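You operate a simulated robot arm through the tools that you are given. There is no shell and no other tool.

The job below is to be done with a simulated robot arm. You get a single attempt, and the scene is never put back.

TASK
Blank off the test stub with the grey gasket and clamp it tight.
Fine: use the green blank; run the wing nut up till its green bar shows.

The check looks at the end state, three seconds after you hand in, the way a careful person would. Anything else that was tipped, shoved, dropped, spilled or broken makes it a failure.

THE ROBOT
A 5-joint arm with a two-finger parallel gripper, fixed in place. Base frame: the origin is on the floor under the middle of its stand, x ahead of it, y to its left, z up. Readings come in m, degrees, newtons and seconds.
It reaches about 1.134 m from its shoulder. Its first joint turns from -149.0 to 149.0 degrees. Payload 1.57 kg.
Tool frame: the origin (TCP) lies between the finger pads and is the grasp point; the fingertips stand 0.03 m ahead of it; z points along the fingers, y is the line along which they close. The gripper opens to 0.11 m. The fingers are 0.024 m wide and 0.012 m thick; the gripper's body (0.048 by 0.112 m) begins 0.078 m behind the TCP.
Orientation is that of the tool frame in the base frame, as [roll, pitch, yaw] about the fixed x, y, z axes, in that order (R = Rz(yaw) Ry(pitch) Rx(roll)). With the fingers straight down and closing along the base's y, the tool's x points along the base's -x, its y along +y and its z along -z.

THE INTERFACE
- The arm moves only by the tool move_arm. Its argument "steps" is a list of rows, each an object of numbers (a shift or turn left out is 0, a gripper value left out holds the last): "tx", "ty", "tz": the shift along the base's x, y, z in m; "wx", "wy", "wz": the turn, a rotation vector about the base's x, y, z in degrees; "jaw": the finger opening in m, from 0 to 0.11. In form: [{"tx": .., "ty": .., "tz": .., "wx": .., "wy": .., "wz": .., "jaw": ..}, ...]. A call has 1 to 20 rows; each row is the pose to reach, as a shift and turn from the pose commanded when the call began. A row lasts 0.2 s, in which the tool goes at most 0.05 m and 8.6 degrees; a call with a longer step from one row to the next is refused whole, and so is a gripper value outside its range. Where a pose cannot be reached the arm comes as near as it can. A force on the tool above 60 N (or 10 N above the force at the start of the call, whichever is more), or a blocked arm, ends the call early, and 0.2 s more pass. Each finger travels about 0.153 m/s and halts on what it meets, pressing with about 28 N; the grip force reading is that of the motor and also rises with nothing between the fingers. The clock runs only during rows and for 0.2 s after the last one: add rows that repeat a pose to give the fingers time. It gives the time, the measured TCP pose, the force on the tool (base axes), the opening and the grip force at its end, in the units of the frame above (readings bear some noise), with the torque about the TCP (base axes, N m) and any sound that the robot's microphone picked up.
- Cameras (640 x 400 px; columns grow to the right, rows downward): "scene" is fixed at [0.2181, 0.6474, 1.4814]; the picture's right is [-0.98, -0.19, 0.00], its down [-0.08, 0.41, -0.91] and it looks along [0.17, -0.89, -0.42] (base axes); focal length 346 px, centre (320, 200). "wrist" rides on the gripper at [0.07, 0.016, -0.141] in the tool frame; the picture's right is [-0.23, 0.97, 0.00], its down [-0.86, -0.20, -0.48] and it looks along [-0.47, -0.11, 0.88] (tool axes); focal length 222 px, centre (320, 200). There is no depth. A picture from a camera that has moved, and an enlarged one, comes with that camera's place and axes in the base frame and with its lens.
- capture(camera): a new picture of that camera. It takes no simulated time.
- move_column(by): slides the trunk up (or, below 0, down) by that many m; the arm rides with it, the base frame stays. It gives what a move gives, with no picture.
- zoom(camera, box): a new picture of the part [left, top, right, bottom] of that camera's present view, enlarged. It takes no simulated time.
- sign_off(): hands the job in; it is judged then, once.

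Places have to be worked out from the pictures, the camera data and where the tool is seen. Open the gripper and draw the arm clear of the work before you hand the job in, unless the task says otherwise.

The tools are called after "Emit:" as a command line: name --argument value ..., lists and objects as JSON in quotes. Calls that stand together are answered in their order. move_arm: Moves the arm, as the interface text tells. Its arguments: {"type":"object","properties":{"steps":{"type":"array","items":{"type":"object","properties":{"tx":{"type":"number"},"ty":{"type":"number"},"tz":{"type":"number"},"wx":{"type":"number"},"wy":{"type":"number"},"wz":{"type":"number"},"jaw":{"type":"number"}}}}},"required":["steps"]} The other tools are called the same way: move_column (by) moves the trunk up or down; capture (camera) takes a picture; zoom (camera, box) takes an enlarged picture of a part of a camera's view; sign_off () hands the job in.

At the start:

```text
t: 0.0
tcp_pos: [0.4593, -0.3698, 1.1784]
orientation: [179.9, 0.0, 180.0]
force: [-0.2, 0.5, -0.5]
moment: [0.0, -0.03, 0.01]
finger_gap: 0.1097
gripper_force: 0.1
trunk travel left (down, up): [-0.911, 0.059]
```

scene: 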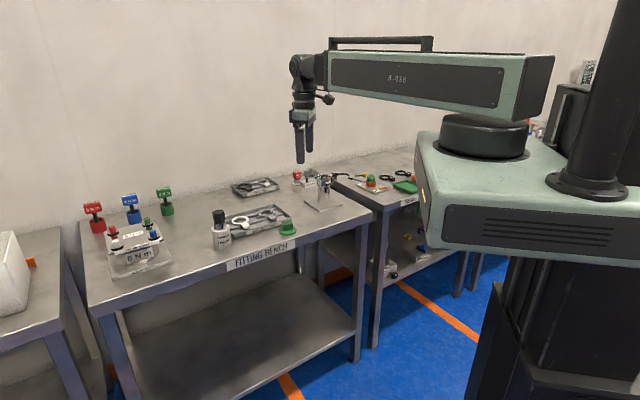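
wrist: 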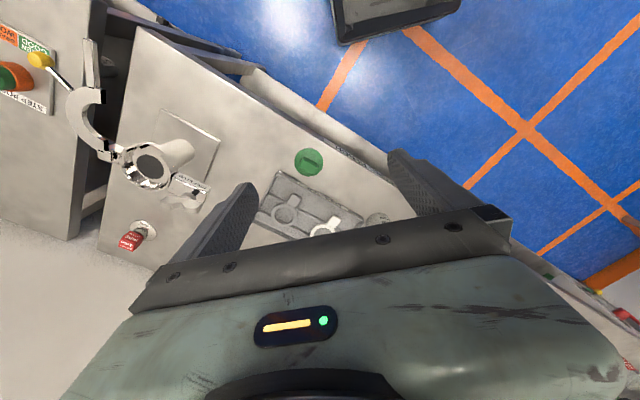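

I'll start by looking at the bench in detail to identify the stub, gaskets, blanks and clamp.

Emit:
zoom --camera "scene" --box '[200, 150, 440, 300]'

Emit:
zoom --camera "scene" --box '[70, 170, 230, 290]'

Emit:
zoom --camera "wrist" --box '[0, 20, 400, 270]'

```text
2.67 times, centred on (320, 225) of scene
camera zoom: at [0.2181, 0.6474, 1.4814], right [-0.98, -0.19, 0.0], down [-0.08, 0.41, -0.91], along [0.17, -0.89, -0.42], focal length 921 px, centre (320, 133)
```

zoom: 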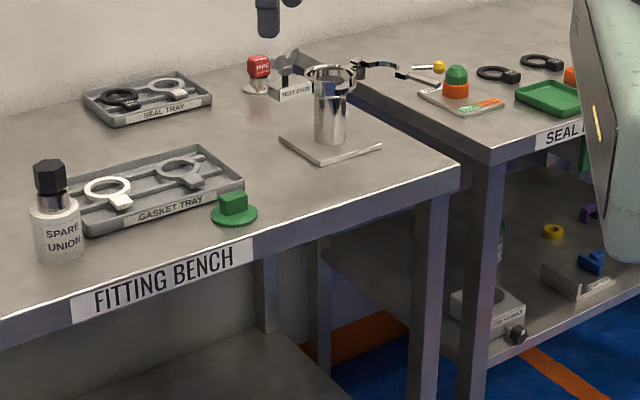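

```text
3.33 times, centred on (150, 230) of scene
camera zoom: at [0.2181, 0.6474, 1.4814], right [-0.98, -0.19, 0.0], down [-0.08, 0.41, -0.91], along [0.17, -0.89, -0.42], focal length 1152 px, centre (887, 100)
```

zoom: 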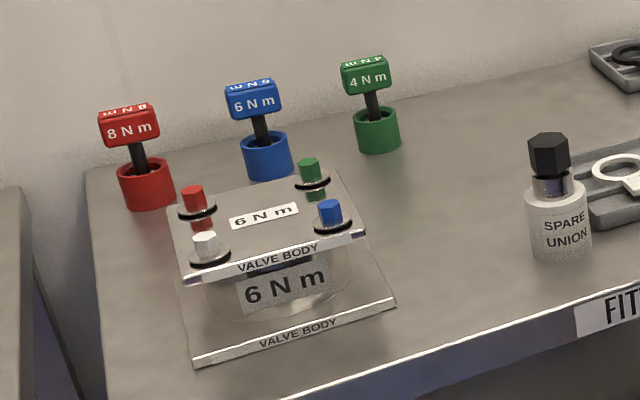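

```text
1.60 times, centred on (200, 145) of wrist
camera zoom: at [0.3901, -0.3543, 1.3195], right [0.23, 0.97, 0.0], down [0.86, -0.2, 0.48], along [0.47, -0.11, -0.88], focal length 355 px, centre (512, 288)
```

zoom: 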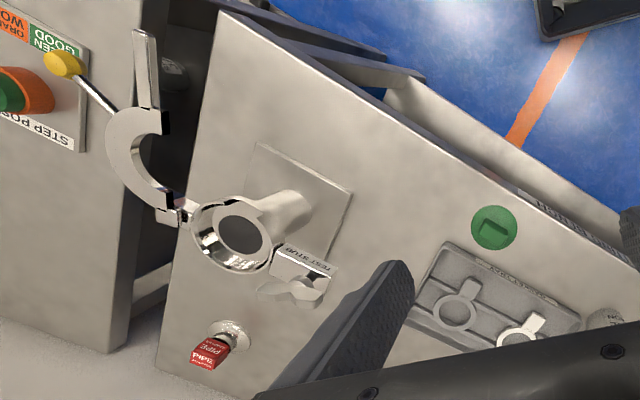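

The stub stands near the bench's right end with a hinged clamp. I'll enlarge these parts further to read labels and understand the clamp.

Emit:
zoom --camera "scene" --box '[285, 155, 385, 218]'

Emit:
zoom --camera "scene" --box '[350, 160, 430, 210]'

Emit:
zoom --camera "scene" --box '[205, 195, 305, 258]'

Emit:
zoom --camera "wrist" --box '[0, 20, 110, 130]'

Emit:
zoom --camera "wrist" --box '[60, 100, 260, 260]'

Emit:
zoom --camera "wrist" --box '[240, 120, 440, 245]'

```text
6.35 times, centred on (335, 186) of scene
camera zoom: at [0.2181, 0.6474, 1.4814], right [-0.98, -0.19, 0.0], down [-0.08, 0.41, -0.91], along [0.17, -0.89, -0.42], focal length 2193 px, centre (225, 286)
```

zoom: 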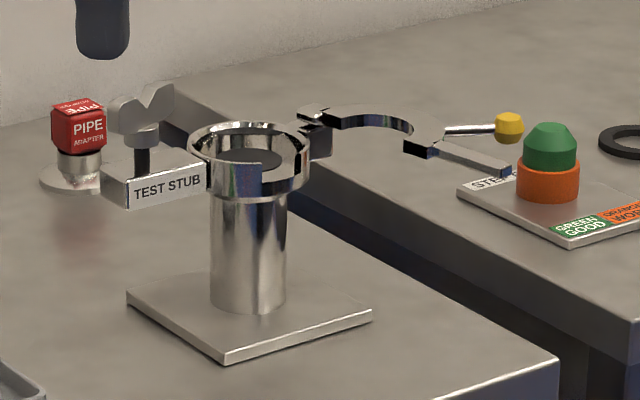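

```text
8.00 times, centred on (390, 185) of scene
camera zoom: at [0.2181, 0.6474, 1.4814], right [-0.98, -0.19, 0.0], down [-0.08, 0.41, -0.91], along [0.17, -0.89, -0.42], focal length 2764 px, centre (-240, 320)
```

zoom: 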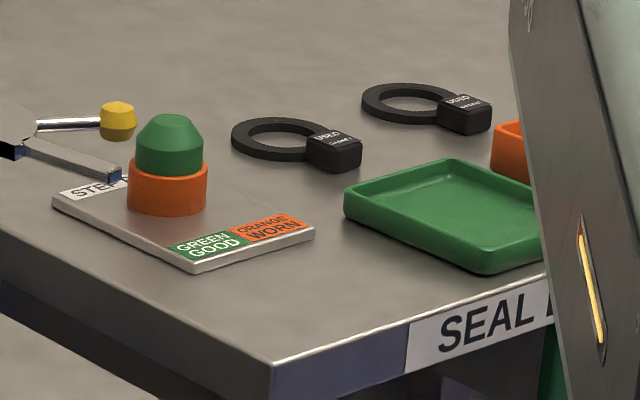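

```text
6.35 times, centred on (255, 226) of scene
camera zoom: at [0.2181, 0.6474, 1.4814], right [-0.98, -0.19, 0.0], down [-0.08, 0.41, -0.91], along [0.17, -0.89, -0.42], focal length 2193 px, centre (733, 32)
```

zoom: 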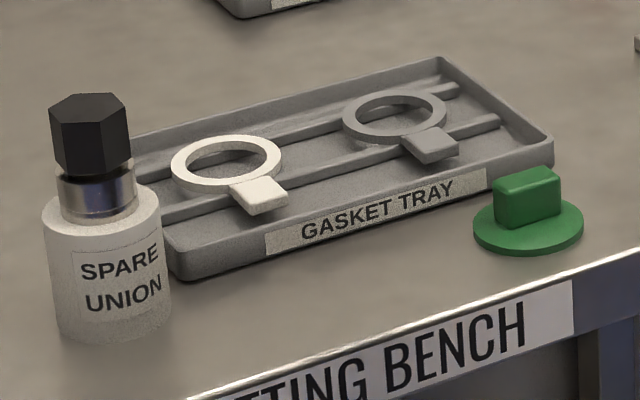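

```text
3.64 times, centred on (55, 75) of wrist
camera zoom: at [0.3901, -0.3543, 1.3195], right [0.23, 0.97, 0.0], down [0.86, -0.2, 0.48], along [0.47, -0.11, -0.88], focal length 808 px, centre (1284, 654)
```

zoom: 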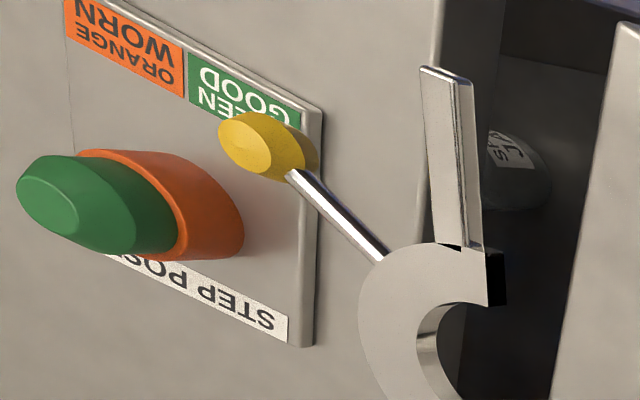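

```text
2.50 times, centred on (160, 180) of wrist
camera zoom: at [0.3901, -0.3543, 1.3195], right [0.23, 0.97, 0.0], down [0.86, -0.2, 0.48], along [0.47, -0.11, -0.88], focal length 555 px, centre (720, 250)
```

zoom: 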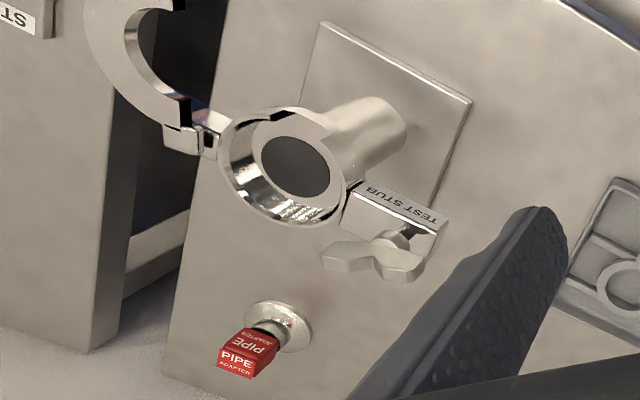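

```text
3.20 times, centred on (340, 182) of wrist
camera zoom: at [0.3901, -0.3543, 1.3195], right [0.23, 0.97, 0.0], down [0.86, -0.2, 0.48], along [0.47, -0.11, -0.88], focal length 711 px, centre (256, 256)
```

zoom: 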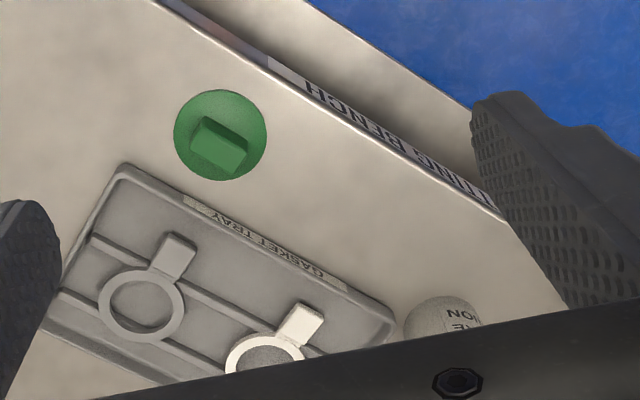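

Triangulating from both cameras puts the stub's flange at about (0.455, -0.68, 0.948), the green blank at about (0.547, -0.42, 0.835) and the grey gasket at about (0.665, -0.525, 0.845). I'll move the wrist camera to look at the stub and clamp from nearer, staying high.

Emit:
move_arm --steps '[{"tx": -0.013, "ty": -0.04, "tz": -0.008, "jaw": 0.05}, {"tx": -0.027, "ty": -0.081, "tz": -0.018}, {"tx": -0.04, "ty": -0.122, "tz": -0.03}, {"tx": -0.054, "ty": -0.163, "tz": -0.04}, {"tx": -0.067, "ty": -0.204, "tz": -0.05}, {"tx": -0.08, "ty": -0.245, "tz": -0.06}, {"tx": -0.094, "ty": -0.286, "tz": -0.07}]'

Emit:
capture --camera "wrist"

Emit:
capture --camera "scene"

```text
t: 1.6
tcp_pos: [0.3662, -0.6569, 1.177]
orientation: [179.9, 0.1, 180.0]
force: [-0.5, -1.2, -0.1]
moment: [-0.02, 0.02, 0.01]
finger_gap: 0.05
gripper_force: 0.0
out of reach, approached as far as the arm can: row 1, 2, 3, 4, 5, 6, 7
trunk travel left (down, up): [-0.911, 0.059]
```

```text
taken
camera wrist: at [0.2959, -0.6414, 1.3193], right [0.23, 0.97, 0.0], down [0.86, -0.2, 0.48], along [0.47, -0.11, -0.88], focal length 222 px, centre (320, 200)
```

wrist: 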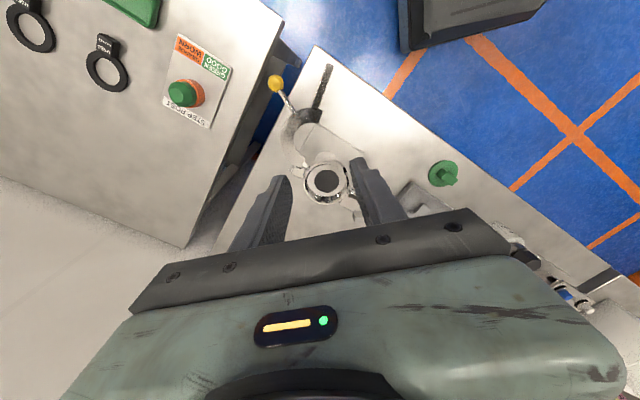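

```text
taken
```

scene: 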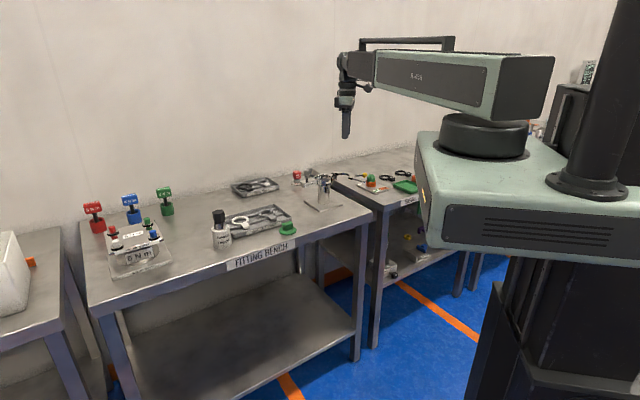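

The shifts in x, y worked but z did not change, so this arm seems to be SCARA-like, with height set by the trunk. I'll lower the trunk a little to bring the camera closer and see.

Emit:
move_column --by -0.06

Emit:
zoom --camera "wrist" --box '[200, 50, 460, 220]'

Emit:
capture --camera "wrist"

```text
t: 2.6
tcp_pos: [0.3656, -0.6547, 1.1187]
orientation: [179.9, 0.1, 180.0]
force: [0.5, -0.8, 0.4]
moment: [-0.01, 0.0, -0.02]
finger_gap: 0.0502
gripper_force: 0.0
trunk travel left (down, up): [-0.851, 0.119]
```

```text
2.35 times, centred on (330, 135) of wrist
camera zoom: at [0.296, -0.6403, 1.2594], right [0.23, 0.97, 0.0], down [0.86, -0.2, 0.48], along [0.47, -0.11, -0.88], focal length 523 px, centre (296, 353)
```

zoom: 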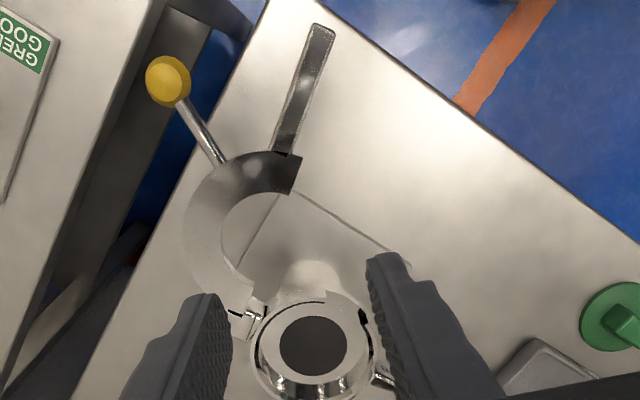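

```text
taken
camera wrist: at [0.296, -0.6403, 1.2594], right [0.23, 0.97, 0.0], down [0.86, -0.2, 0.48], along [0.47, -0.11, -0.88], focal length 222 px, centre (320, 200)
```

wrist: 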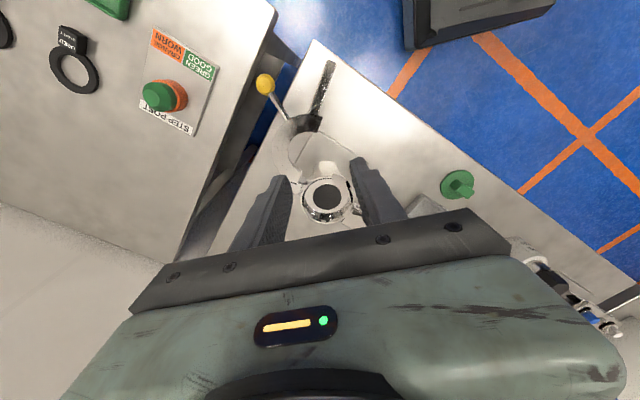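

The trunk sets height. I'll test which turns the wrist can do with a small yaw and then a small pitch, at this safe height.

Emit:
move_arm --steps '[{"wz": 8}, {"wz": 16}]'

Emit:
move_arm --steps '[{"wy": 4}, {"wy": 8}]'

Emit:
move_arm --steps '[{"wx": 4}, {"wx": 8}]'

Emit:
capture --camera "scene"

```text
t: 3.2
tcp_pos: [0.3646, -0.6553, 1.1184]
orientation: [-179.9, -0.1, -163.9]
force: [-1.3, -0.1, -0.1]
moment: [0.0, -0.03, -0.02]
finger_gap: 0.0499
gripper_force: 0.0
trunk travel left (down, up): [-0.851, 0.119]
```

```text
t: 3.8
tcp_pos: [0.3652, -0.6556, 1.1204]
orientation: [177.7, -7.9, -163.9]
force: [-0.8, -0.4, 0.0]
moment: [0.0, 0.0, 0.0]
finger_gap: 0.0502
gripper_force: 0.0
trunk travel left (down, up): [-0.851, 0.119]
```

```text
t: 4.4
tcp_pos: [0.3653, -0.6569, 1.1221]
orientation: [170.0, -5.4, -163.1]
force: [-0.1, 0.1, -0.7]
moment: [-0.03, 0.03, 0.02]
finger_gap: 0.05
gripper_force: 0.0
out of reach, approached as far as the arm can: row 2
trunk travel left (down, up): [-0.851, 0.119]
```

```text
taken
```

scene: 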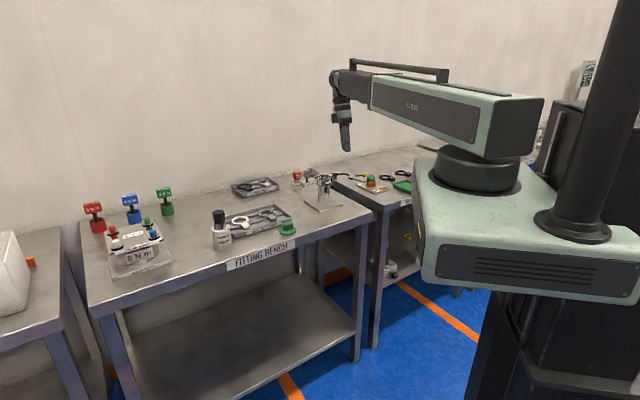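

Pitch, roll and yaw all work, with height coming only from the trunk. I'll undo the tilts and then look at the cup, hinge and wing nut with strong zooms.

Emit:
move_arm --steps '[{"wx": -4}, {"wx": -8}]'

Emit:
move_arm --steps '[{"wy": -4}, {"wy": -8}]'

Emit:
capture --camera "wrist"

```text
t: 5.0
tcp_pos: [0.3656, -0.6554, 1.1193]
orientation: [177.8, -7.7, -163.9]
force: [-0.1, 0.7, -0.6]
moment: [-0.01, -0.01, 0.06]
finger_gap: 0.05
gripper_force: 0.0
trunk travel left (down, up): [-0.851, 0.119]
```

```text
t: 5.6
tcp_pos: [0.3659, -0.6564, 1.1175]
orientation: [-180.0, 0.0, -164.0]
force: [-0.2, 0.8, -0.1]
moment: [-0.01, 0.02, 0.01]
finger_gap: 0.0498
gripper_force: 0.0
out of reach, approached as far as the arm can: row 1, 2
trunk travel left (down, up): [-0.851, 0.119]
```

```text
taken
camera wrist: at [0.294, -0.6603, 1.2595], right [-0.05, 1.0, 0.0], down [0.88, 0.04, 0.48], along [0.48, 0.02, -0.88], focal length 222 px, centre (320, 200)
```

wrist: 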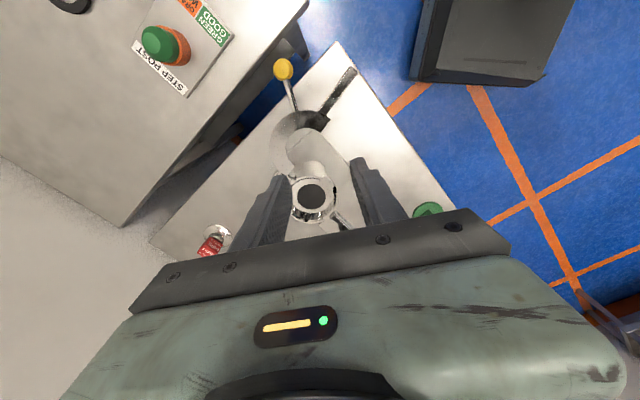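

The camera view is partly blocked by fingers. I'll shift the tool +x by 0.08 so that the stub comes into the clear upper part of the picture (tips stay about 8 cm above the wing nut).

Emit:
move_arm --steps '[{"tx": 0.04, "jaw": 0.0}, {"tx": 0.08}]'

Emit:
zoom --camera "wrist" --box '[220, 40, 440, 178]'

Emit:
zoom --camera "wrist" --box '[270, 110, 390, 185]'

```text
t: 6.2
tcp_pos: [0.4468, -0.6571, 1.1184]
orientation: [-180.0, 0.0, -163.9]
force: [0.8, -0.3, 0.0]
moment: [0.01, 0.06, 0.0]
finger_gap: 0.0
gripper_force: 21.1
trunk travel left (down, up): [-0.851, 0.119]
```

```text
2.90 times, centred on (330, 109) of wrist
camera zoom: at [0.3758, -0.6614, 1.2593], right [-0.05, 1.0, 0.0], down [0.88, 0.04, 0.48], along [0.48, 0.02, -0.88], focal length 644 px, centre (291, 464)
```

zoom: 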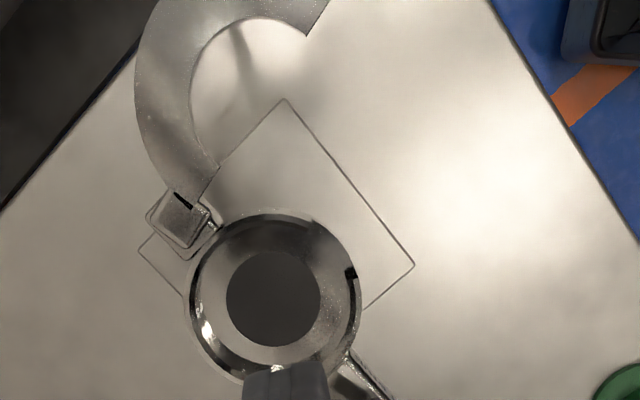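

```text
5.33 times, centred on (330, 148) of wrist
camera zoom: at [0.3758, -0.6614, 1.2593], right [-0.05, 1.0, 0.0], down [0.88, 0.04, 0.48], along [0.48, 0.02, -0.88], focal length 1185 px, centre (267, 480)
```

zoom: 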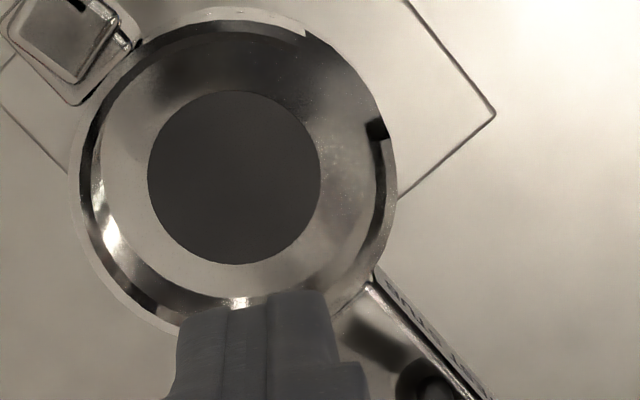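

The cup has a flat seat ring, a raised rim with a cut-out facing roughly (-x,+y) (for the gasket tab), and a hinge at its (-x,-y) side. Now I'll move so the wing nut is in clear view.

Emit:
move_arm --steps '[{"tx": 0.04, "ty": 0.015}, {"tx": 0.08, "ty": 0.03}]'

Emit:
capture --camera "wrist"

Emit:
zoom --camera "wrist" --box '[200, 0, 440, 180]'

Emit:
zoom --camera "wrist" --box '[270, 110, 390, 185]'

```text
t: 6.8
tcp_pos: [0.5261, -0.6258, 1.119]
orientation: [180.0, 0.0, -164.0]
force: [0.6, 0.3, -0.5]
moment: [-0.01, 0.01, -0.02]
finger_gap: 0.0
gripper_force: 21.3
trunk travel left (down, up): [-0.851, 0.119]
```

```text
taken
camera wrist: at [0.4557, -0.6303, 1.2593], right [-0.05, 1.0, 0.0], down [0.88, 0.04, 0.48], along [0.48, 0.02, -0.88], focal length 222 px, centre (320, 200)
```

wrist: 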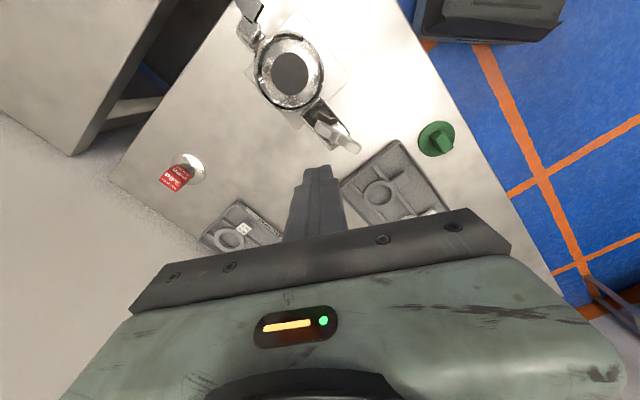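

```text
2.22 times, centred on (320, 90) of wrist
camera zoom: at [0.4557, -0.6303, 1.2593], right [-0.05, 1.0, 0.0], down [0.88, 0.04, 0.48], along [0.48, 0.02, -0.88], focal length 494 px, centre (320, 444)
```

zoom: 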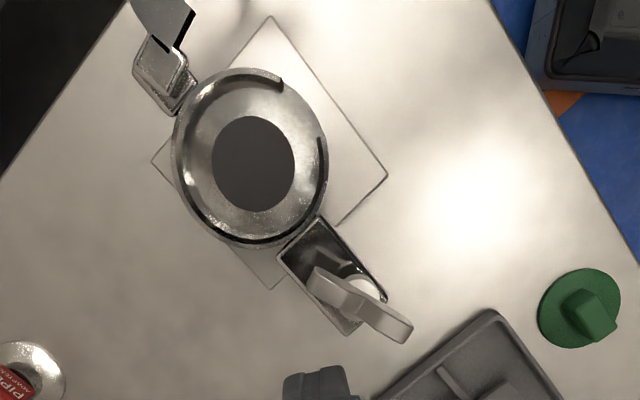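

```text
5.33 times, centred on (330, 148) of wrist
camera zoom: at [0.4557, -0.6303, 1.2593], right [-0.05, 1.0, 0.0], down [0.88, 0.04, 0.48], along [0.48, 0.02, -0.88], focal length 1185 px, centre (267, 480)
```

zoom: 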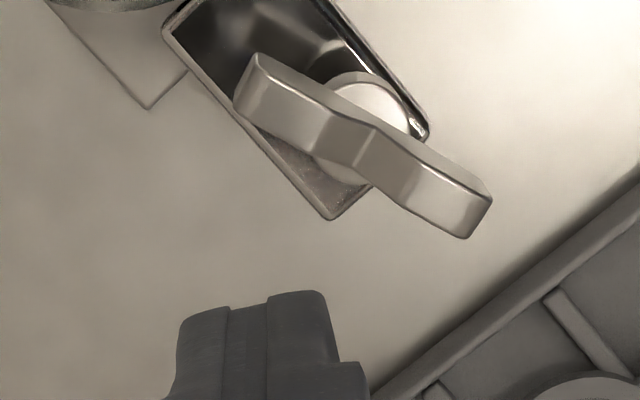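

I can now see the wing nut standing over a channel block at about 45° from the cup centre, opposite the hinge. I'll zoom tightly on the open half, strap, and wing nut from the scene camera for heights and shapes.

Emit:
zoom --camera "scene" --box '[296, 164, 328, 184]'

Emit:
zoom --camera "scene" --box '[326, 164, 374, 194]'

Emit:
zoom --camera "scene" --box '[304, 166, 344, 192]'

Emit:
zoom --camera "wrist" --box '[290, 90, 370, 160]'

```text
16.00 times, centred on (312, 174) of scene
camera zoom: at [0.2181, 0.6474, 1.4814], right [-0.98, -0.19, 0.0], down [-0.08, 0.41, -0.91], along [0.17, -0.89, -0.42], focal length 5527 px, centre (448, 616)
```

zoom: 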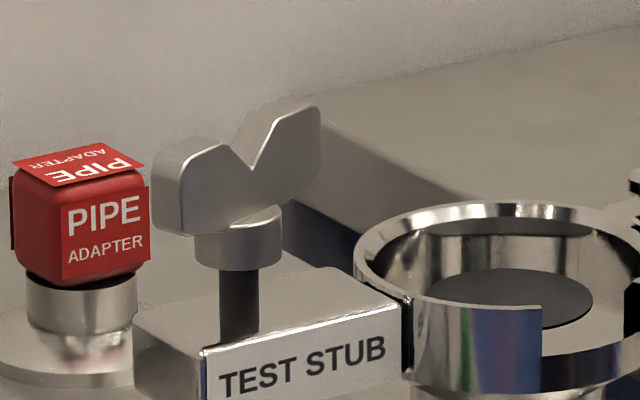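

```text
13.33 times, centred on (350, 179) of scene
camera zoom: at [0.2181, 0.6474, 1.4814], right [-0.98, -0.19, 0.0], down [-0.08, 0.41, -0.91], along [0.17, -0.89, -0.42], focal length 4606 px, centre (-80, 480)
```

zoom: 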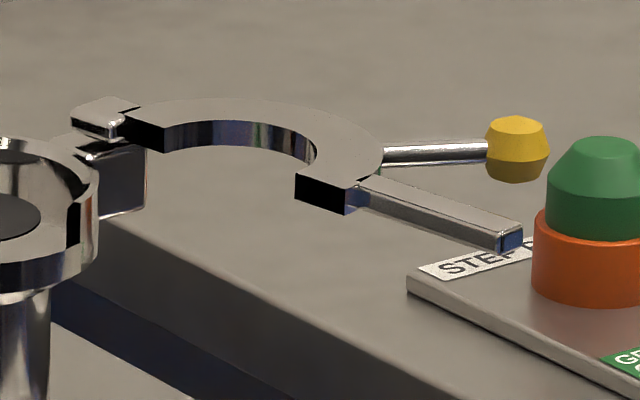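

```text
15.38 times, centred on (324, 179) of scene
camera zoom: at [0.2181, 0.6474, 1.4814], right [-0.98, -0.19, 0.0], down [-0.08, 0.41, -0.91], along [0.17, -0.89, -0.42], focal length 5315 px, centre (258, 523)
```

zoom: 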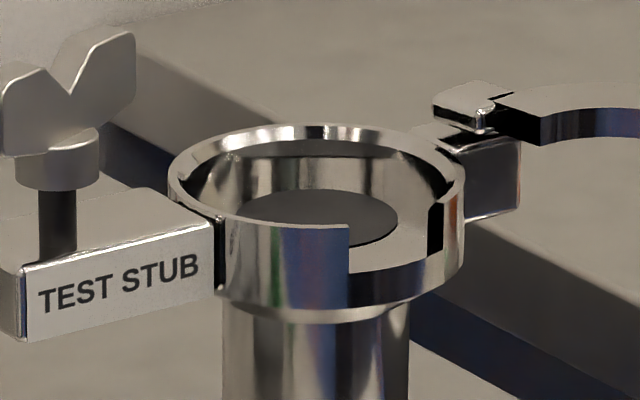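

```text
5.71 times, centred on (330, 125) of wrist
camera zoom: at [0.4557, -0.6303, 1.2593], right [-0.05, 1.0, 0.0], down [0.88, 0.04, 0.48], along [0.48, 0.02, -0.88], focal length 1269 px, centre (263, 629)
```

zoom: 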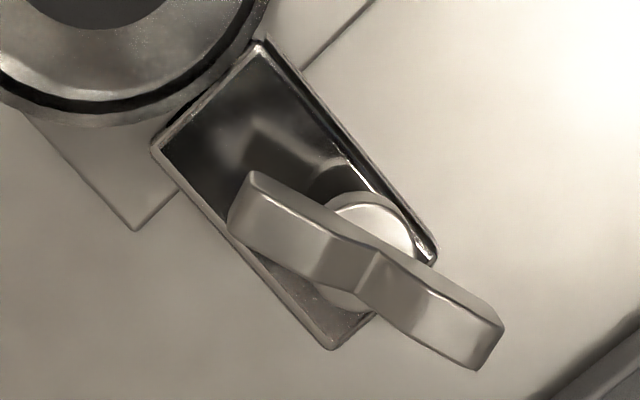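

The swing half is a thick C with a single strap bar on its far end, standing at hinge-top height; it sweeps over the rim and the strap slides between block and wing nut beside the stud. Next I'll look closely at the gasket tray and green blank.

Emit:
move_arm --steps '[{"tx": 0.026, "ty": 0.039}, {"tx": 0.052, "ty": 0.078}, {"tx": 0.078, "ty": 0.117}, {"tx": 0.104, "ty": 0.156}]'

Emit:
capture --camera "wrist"

Emit:
zoom --camera "wrist" --box '[220, 70, 400, 182]'

```text
t: 7.8
tcp_pos: [0.6313, -0.4692, 1.1183]
orientation: [-180.0, 0.0, -164.0]
force: [-0.1, 0.1, -0.1]
moment: [0.03, 0.02, -0.03]
finger_gap: 0.0
gripper_force: 21.0
trunk travel left (down, up): [-0.851, 0.119]
```

```text
taken
camera wrist: at [0.5593, -0.4736, 1.2594], right [-0.05, 1.0, 0.0], down [0.88, 0.04, 0.48], along [0.48, 0.02, -0.88], focal length 222 px, centre (320, 200)
```

wrist: 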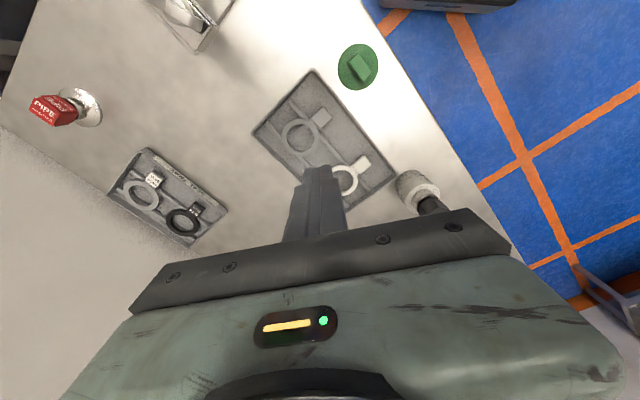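

```text
3.56 times, centred on (310, 126) of wrist
camera zoom: at [0.5593, -0.4736, 1.2594], right [-0.05, 1.0, 0.0], down [0.88, 0.04, 0.48], along [0.48, 0.02, -0.88], focal length 790 px, centre (356, 463)
```

zoom: 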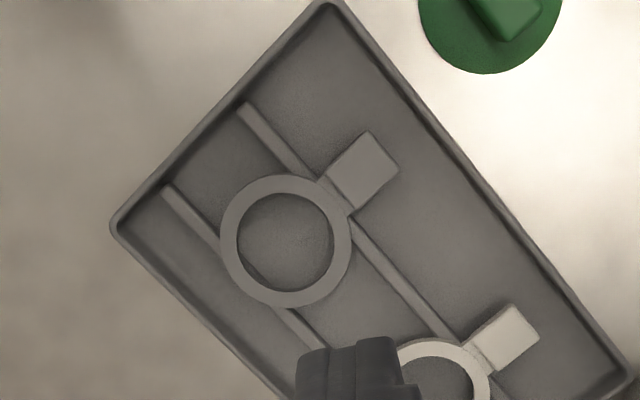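

Refined triangulation: grey gasket ring centre ≈ (0.653, -0.5035, 0.863), tab pointing at about 135°, same direction as the cup's cut-out; cup centre ≈ (0.4515, -0.666), rim top ≈ 0.965. I'll yaw the gripper so it closes across the tab and hover over the tab.

Emit:
move_arm --steps '[{"tx": -0.002, "wz": -7.6, "jaw": 0.05}, {"tx": -0.004, "wz": -15.2}, {"tx": -0.006, "ty": 0.001, "wz": -22.8}, {"tx": -0.008, "ty": 0.001, "wz": -30.4}, {"tx": -0.01, "ty": 0.002, "wz": -38}, {"tx": -0.012, "ty": 0.002, "wz": -45.6}, {"tx": -0.014, "ty": 0.003, "wz": -53.3}, {"tx": -0.0153, "ty": 0.003, "wz": -61}]'

Emit:
capture --camera "wrist"

Emit:
zoom --camera "wrist" --box '[220, 70, 420, 195]'

```text
t: 9.6
tcp_pos: [0.6134, -0.4672, 1.1184]
orientation: [180.0, 0.1, 134.8]
force: [-0.6, -0.3, -0.3]
moment: [0.0, -0.04, 0.02]
finger_gap: 0.05
gripper_force: 0.1
trunk travel left (down, up): [-0.851, 0.119]
```

```text
taken
camera wrist: at [0.5771, -0.407, 1.2594], right [0.85, 0.53, 0.0], down [0.46, -0.75, 0.48], along [0.25, -0.41, -0.88], focal length 222 px, centre (320, 200)
```

wrist: 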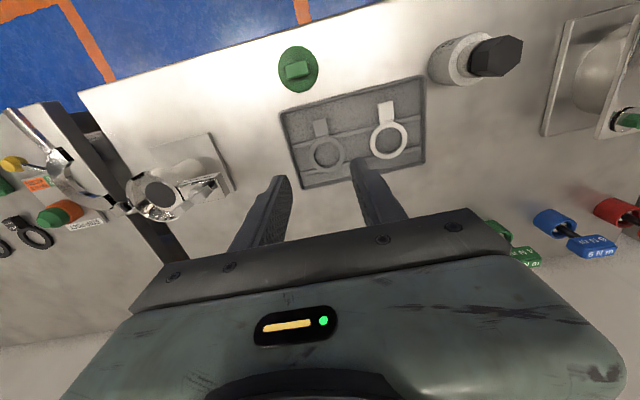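

```text
3.20 times, centred on (320, 132) of wrist
camera zoom: at [0.5771, -0.407, 1.2594], right [0.85, 0.53, 0.0], down [0.46, -0.75, 0.48], along [0.25, -0.41, -0.88], focal length 711 px, centre (320, 416)
```

zoom: 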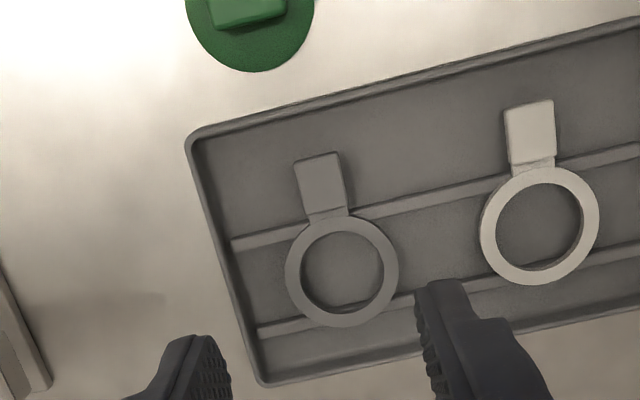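

Ring centre recomputed at (0.652, -0.5034), tab spans radius 0.035–0.064 and 0.023 wide; the TCP is over it. I'll nudge outward 2 mm and lower with the trunk most of the way.

Emit:
move_arm --steps '[{"tx": -0.0015, "ty": 0.0015}]'

Emit:
move_column --by -0.185

Emit:
capture --camera "wrist"

Emit:
zoom --camera "scene" --box '[230, 170, 320, 240]'

```text
t: 10.0
tcp_pos: [0.613, -0.4643, 1.1184]
orientation: [180.0, 0.0, 134.8]
force: [0.6, 0.1, 0.2]
moment: [0.03, -0.01, -0.01]
finger_gap: 0.0497
gripper_force: 0.0
trunk travel left (down, up): [-0.851, 0.119]
```

```text
t: 12.0
tcp_pos: [0.6123, -0.4656, 0.9334]
orientation: [180.0, 0.1, 135.0]
force: [0.1, -0.9, 0.7]
moment: [0.01, 0.0, -0.01]
finger_gap: 0.0504
gripper_force: 0.1
trunk travel left (down, up): [-0.666, 0.304]
```

```text
taken
camera wrist: at [0.5753, -0.4053, 1.0745], right [0.85, 0.53, 0.0], down [0.46, -0.75, 0.48], along [0.25, -0.41, -0.88], focal length 222 px, centre (320, 200)
```

wrist: 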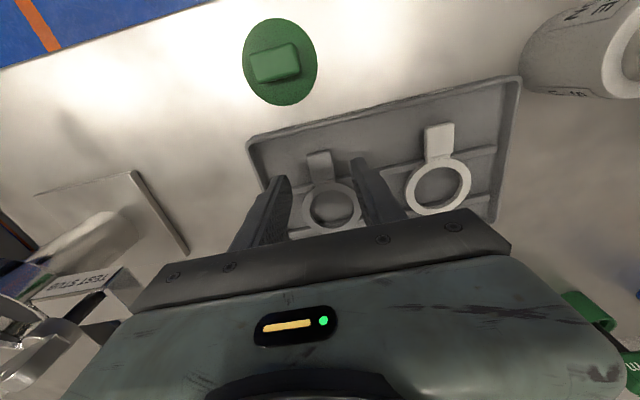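

```text
5.71 times, centred on (275, 205) of scene
camera zoom: at [0.2181, 0.6474, 1.4814], right [-0.98, -0.19, 0.0], down [-0.08, 0.41, -0.91], along [0.17, -0.89, -0.42], focal length 1974 px, centre (577, 171)
```

zoom: 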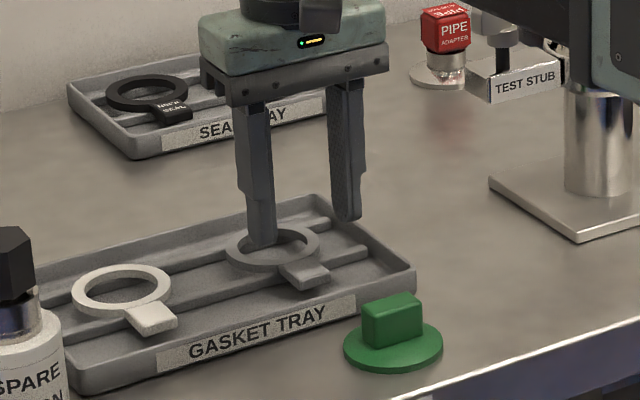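

Let me check the full scene to verify that the arm link and housing stay clear of the benches as the trunk goes down.

Emit:
capture --camera "scene"

Emit:
zoom --camera "wrist" --box '[220, 100, 420, 225]'

```text
taken
```

scene: 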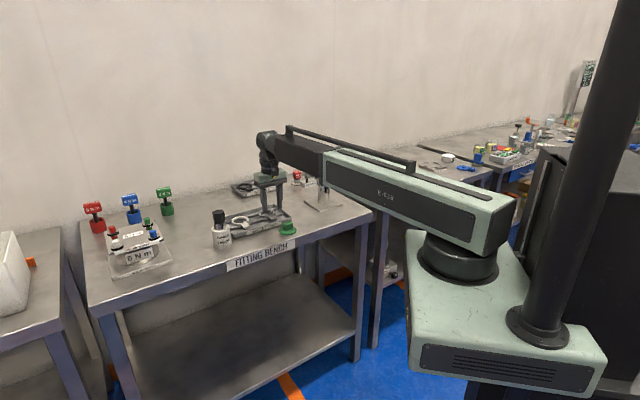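

```text
3.20 times, centred on (320, 162) of wrist
camera zoom: at [0.5753, -0.4053, 1.0745], right [0.85, 0.53, 0.0], down [0.46, -0.75, 0.48], along [0.25, -0.41, -0.88], focal length 711 px, centre (320, 320)
```

zoom: 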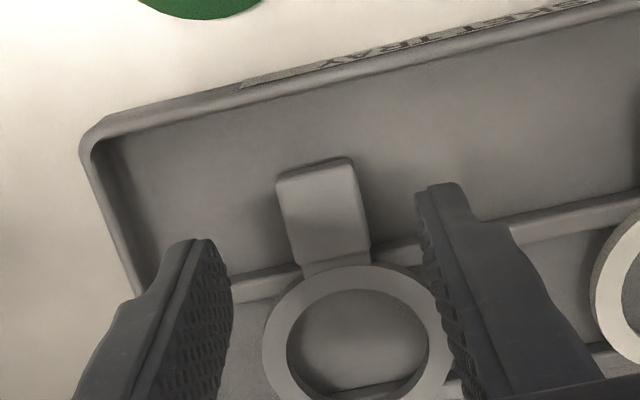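

All clear. TCP sits 4 mm outward of the tab's centre, laterally centred within 1 mm. Lowering the next 4 cm and checking height from the scene camera.

Emit:
move_column --by -0.042

Emit:
zoom --camera "scene" --box '[250, 195, 300, 228]'

Emit:
zoom --camera "wrist" --box '[240, 130, 400, 230]'

```text
t: 12.9
tcp_pos: [0.613, -0.4642, 0.8903]
orientation: [-179.9, 0.0, 134.9]
force: [1.4, -0.2, -0.8]
moment: [0.02, 0.04, 0.04]
finger_gap: 0.0502
gripper_force: 0.0
trunk travel left (down, up): [-0.624, 0.346]
```

```text
12.12 times, centred on (275, 212) of scene
camera zoom: at [0.2181, 0.6474, 1.4814], right [-0.98, -0.19, 0.0], down [-0.08, 0.41, -0.91], along [0.17, -0.89, -0.42], focal length 4187 px, centre (866, 61)
```

zoom: 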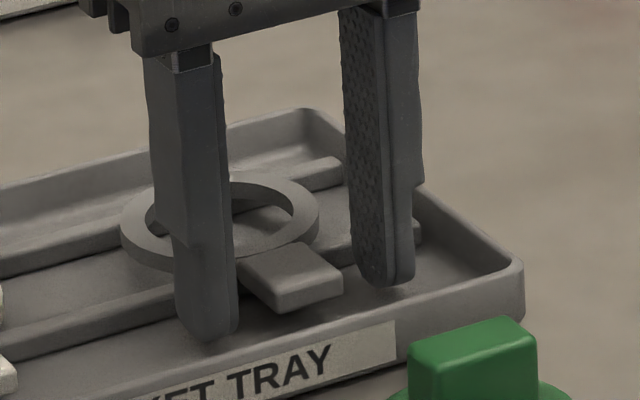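

```text
4.00 times, centred on (320, 180) of wrist
camera zoom: at [0.5753, -0.4053, 1.0324], right [0.85, 0.53, 0.0], down [0.46, -0.75, 0.48], along [0.25, -0.41, -0.88], focal length 888 px, centre (320, 280)
```

zoom: 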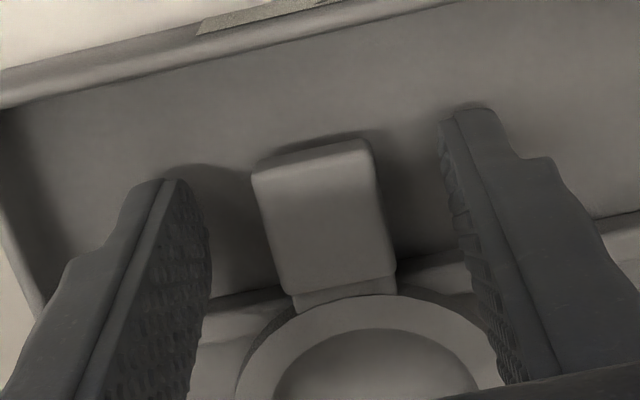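

Tab top is at z ≈ 0.867 and the fingertips at 0.860. I'll lower 2.5 mm more for a fuller grip, then close.

Emit:
move_column --by -0.0025

Emit:
move_arm --steps '[{"jaw": 0.035}, {"jaw": 0.018}, {"jaw": 0.015}, {"jaw": 0.015}]'

Emit:
zoom --camera "scene" --box '[250, 195, 300, 228]'

```text
t: 13.4
tcp_pos: [0.6129, -0.4649, 0.8884]
orientation: [180.0, 0.1, 135.1]
force: [-0.4, 0.3, -0.1]
moment: [0.06, -0.04, -0.02]
finger_gap: 0.0502
gripper_force: 0.0
trunk travel left (down, up): [-0.622, 0.348]
```

```text
t: 14.4
tcp_pos: [0.6135, -0.4636, 0.888]
orientation: [179.9, 0.0, 135.0]
force: [-0.3, 0.6, 0.3]
moment: [-0.02, -0.02, -0.02]
finger_gap: 0.0221
gripper_force: 28.0
trunk travel left (down, up): [-0.622, 0.348]
```

```text
12.12 times, centred on (275, 212) of scene
camera zoom: at [0.2181, 0.6474, 1.4814], right [-0.98, -0.19, 0.0], down [-0.08, 0.41, -0.91], along [0.17, -0.89, -0.42], focal length 4187 px, centre (866, 61)
```

zoom: 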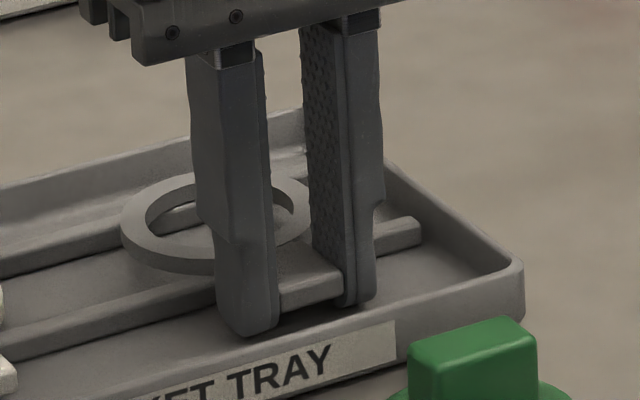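

Tab gripped at 0.022 m. Lifting with the trunk well above the wing nut height, then checking that the gasket came along level.

Emit:
move_column --by 0.03

Emit:
zoom --camera "scene" --box '[240, 180, 304, 222]'

Emit:
move_column --by 0.17

Emit:
zoom --camera "wrist" --box '[220, 100, 420, 225]'

Emit:
zoom --camera "scene" --box '[230, 110, 310, 220]'

```text
t: 15.2
tcp_pos: [0.6127, -0.4648, 0.9187]
orientation: [-179.9, 0.0, 134.9]
force: [-0.2, -0.5, 0.0]
moment: [0.01, 0.02, 0.0]
finger_gap: 0.0221
gripper_force: 27.7
trunk travel left (down, up): [-0.652, 0.318]
```

```text
9.52 times, centred on (272, 201) of scene
camera zoom: at [0.2181, 0.6474, 1.4814], right [-0.98, -0.19, 0.0], down [-0.08, 0.41, -0.91], along [0.17, -0.89, -0.42], focal length 3290 px, centre (777, 190)
```

zoom: 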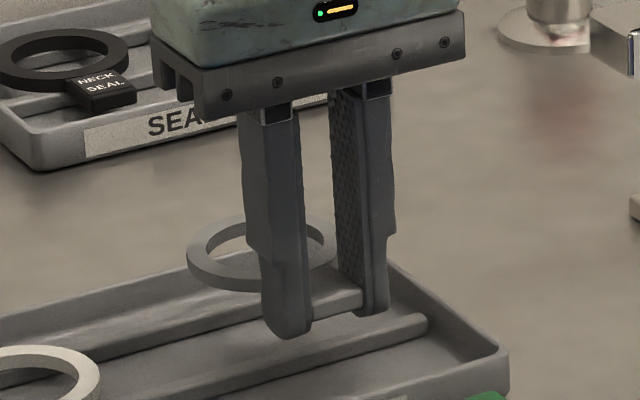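

```text
t: 17.1
tcp_pos: [0.6123, -0.4658, 1.0892]
orientation: [-180.0, 0.0, 135.1]
force: [0.4, 0.6, -0.8]
moment: [0.02, 0.0, -0.04]
finger_gap: 0.0222
gripper_force: 28.1
trunk travel left (down, up): [-0.822, 0.148]
```

```text
3.20 times, centred on (320, 162) of wrist
camera zoom: at [0.5754, -0.4054, 1.2299], right [0.85, 0.53, 0.0], down [0.46, -0.75, 0.48], along [0.25, -0.41, -0.88], focal length 711 px, centre (320, 320)
```

zoom: 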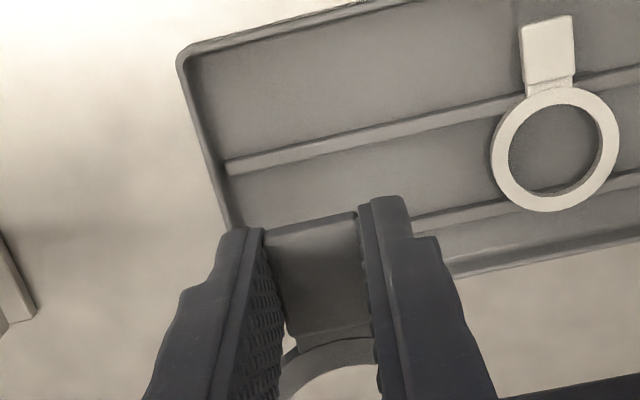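

```text
3.64 times, centred on (270, 165) of scene
camera zoom: at [0.2181, 0.6474, 1.4814], right [-0.98, -0.19, 0.0], down [-0.08, 0.41, -0.91], along [0.17, -0.89, -0.42], focal length 1256 px, centre (502, 327)
```

zoom: 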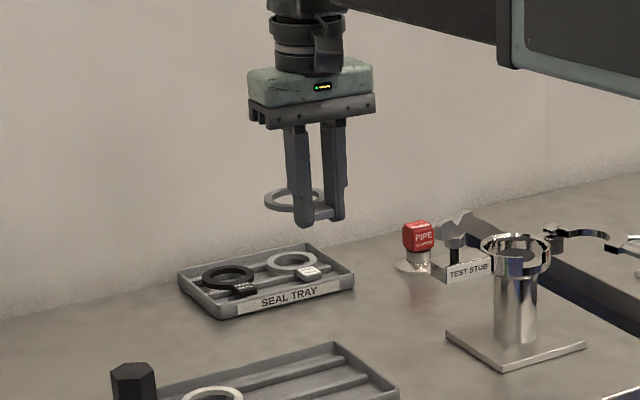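

Gasket is held level. I'll carry it (bottom ≈1.058, wing nut top ≈1.017) to hover over the cup.

Emit:
move_arm --steps '[{"tx": -0.033, "ty": -0.027}, {"tx": -0.067, "ty": -0.054}, {"tx": -0.1, "ty": -0.081}, {"tx": -0.133, "ty": -0.109}, {"tx": -0.167, "ty": -0.136}, {"tx": -0.2, "ty": -0.163}, {"tx": -0.2, "ty": -0.163}]'

Emit:
capture --camera "wrist"

Emit:
zoom --camera "wrist" --box '[220, 100, 420, 225]'

Emit:
zoom --camera "scene" --box '[290, 130, 370, 190]'

```text
t: 18.7
tcp_pos: [0.4129, -0.6287, 1.0889]
orientation: [180.0, -0.1, 135.0]
force: [-0.2, 0.9, -0.5]
moment: [-0.01, -0.01, -0.02]
finger_gap: 0.0223
gripper_force: 27.5
trunk travel left (down, up): [-0.822, 0.148]
```

```text
taken
camera wrist: at [0.3751, -0.5683, 1.2299], right [0.85, 0.53, 0.0], down [0.46, -0.75, 0.48], along [0.25, -0.41, -0.88], focal length 222 px, centre (320, 200)
```

wrist: 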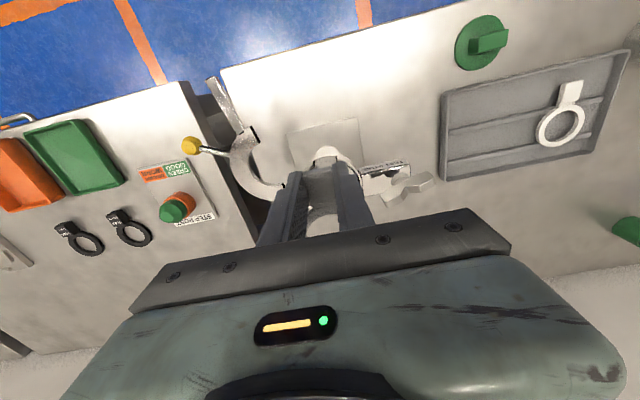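

```text
3.20 times, centred on (320, 162) of wrist
camera zoom: at [0.3751, -0.5683, 1.2299], right [0.85, 0.53, 0.0], down [0.46, -0.75, 0.48], along [0.25, -0.41, -0.88], focal length 711 px, centre (320, 320)
```

zoom: 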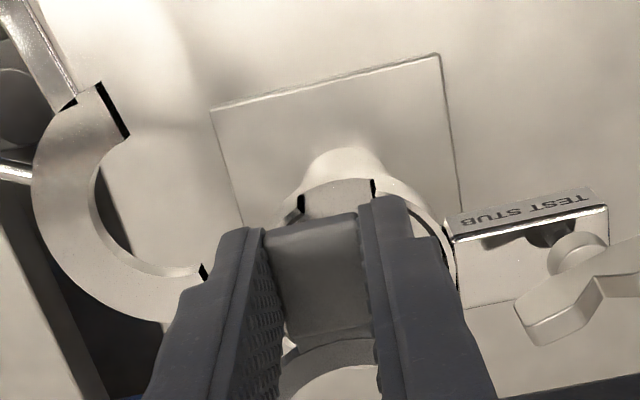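

```text
6.67 times, centred on (330, 160) of scene
camera zoom: at [0.2181, 0.6474, 1.4814], right [-0.98, -0.19, 0.0], down [-0.08, 0.41, -0.91], along [0.17, -0.89, -0.42], focal length 2303 px, centre (253, 467)
```

zoom: 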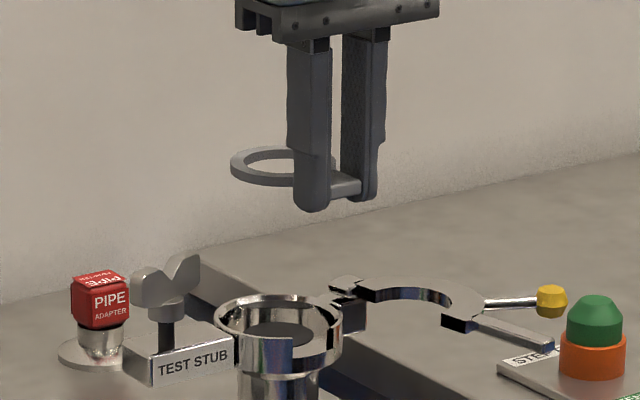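

Measuring both the rim cut-out and held tab, the gasket needs about +2.2 mm in x and y to be centred on the cup. I'll apply that and lower to just above the rim, then check.

Emit:
move_arm --steps '[{"tx": 0.0022, "ty": 0.0022}, {"tx": 0.0022, "ty": 0.0022}]'

Emit:
move_column --by -0.085

Emit:
zoom --camera "wrist" --box '[240, 130, 400, 230]'

Emit:
zoom --camera "scene" --box '[300, 155, 348, 190]'

```text
t: 19.3
tcp_pos: [0.4147, -0.6259, 1.0888]
orientation: [179.9, 0.0, 135.0]
force: [-0.7, 0.5, 0.2]
moment: [0.02, 0.01, -0.05]
finger_gap: 0.0222
gripper_force: 28.8
trunk travel left (down, up): [-0.822, 0.148]
```

```text
t: 20.5
tcp_pos: [0.4145, -0.6258, 1.004]
orientation: [180.0, 0.1, 135.0]
force: [0.4, -0.3, 0.0]
moment: [-0.03, 0.0, 0.0]
finger_gap: 0.0222
gripper_force: 27.6
trunk travel left (down, up): [-0.737, 0.233]
```

```text
4.00 times, centred on (320, 180) of wrist
camera zoom: at [0.3776, -0.566, 1.145], right [0.85, 0.53, 0.0], down [0.46, -0.75, 0.48], along [0.25, -0.41, -0.88], focal length 888 px, centre (320, 280)
```

zoom: 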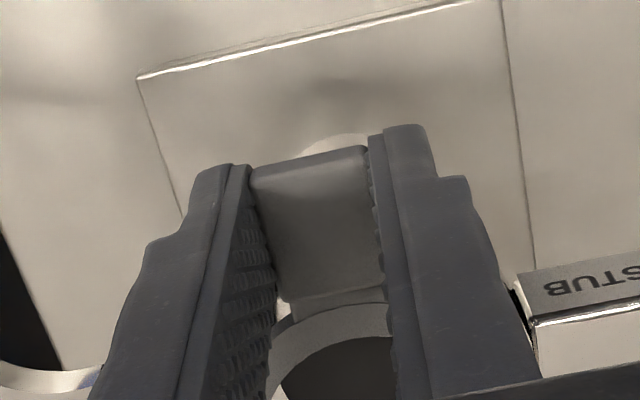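

```text
11.43 times, centred on (324, 172) of scene
camera zoom: at [0.2181, 0.6474, 1.4814], right [-0.98, -0.19, 0.0], down [-0.08, 0.41, -0.91], along [0.17, -0.89, -0.42], focal length 3948 px, centre (274, 514)
```

zoom: 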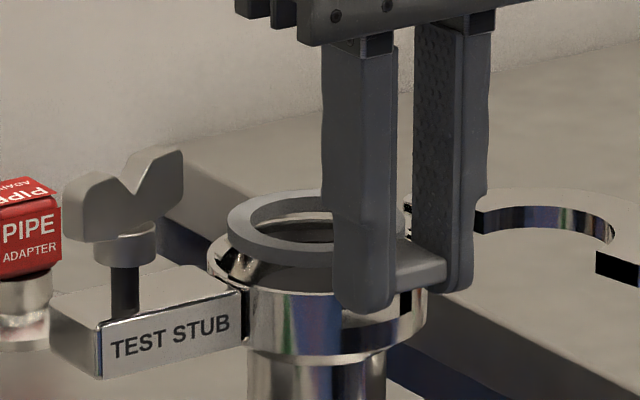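

Ring and rim line up in the scene view (both centred at column 318), and radially within about 1 mm by the wrist view. Lowering 15 mm into the cup, then checking.

Emit:
move_column --by -0.015

Emit:
zoom --camera "scene" --box '[304, 160, 344, 188]'

Emit:
zoom --camera "wrist" --box '[280, 150, 380, 212]'

```text
t: 21.1
tcp_pos: [0.4156, -0.6267, 0.988]
orientation: [-179.9, 0.0, 135.0]
force: [0.9, -0.6, 0.0]
moment: [0.01, 0.0, 0.01]
finger_gap: 0.0225
gripper_force: 27.9
trunk travel left (down, up): [-0.722, 0.248]
```

```text
14.29 times, centred on (324, 174) of scene
camera zoom: at [0.2181, 0.6474, 1.4814], right [-0.98, -0.19, 0.0], down [-0.08, 0.41, -0.91], along [0.17, -0.89, -0.42], focal length 4935 px, centre (263, 571)
```

zoom: 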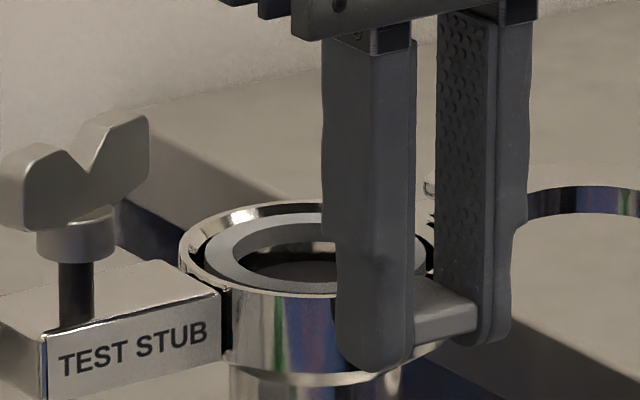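

```text
6.40 times, centred on (330, 181) of wrist
camera zoom: at [0.3776, -0.566, 1.1299], right [0.85, 0.53, 0.0], down [0.46, -0.75, 0.48], along [0.25, -0.41, -0.88], focal length 1422 px, centre (256, 322)
```

zoom: 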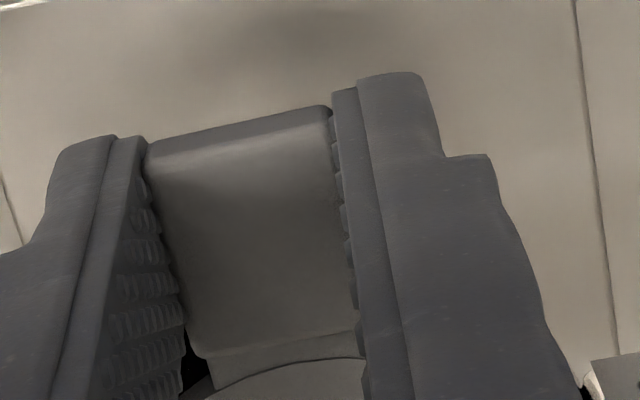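

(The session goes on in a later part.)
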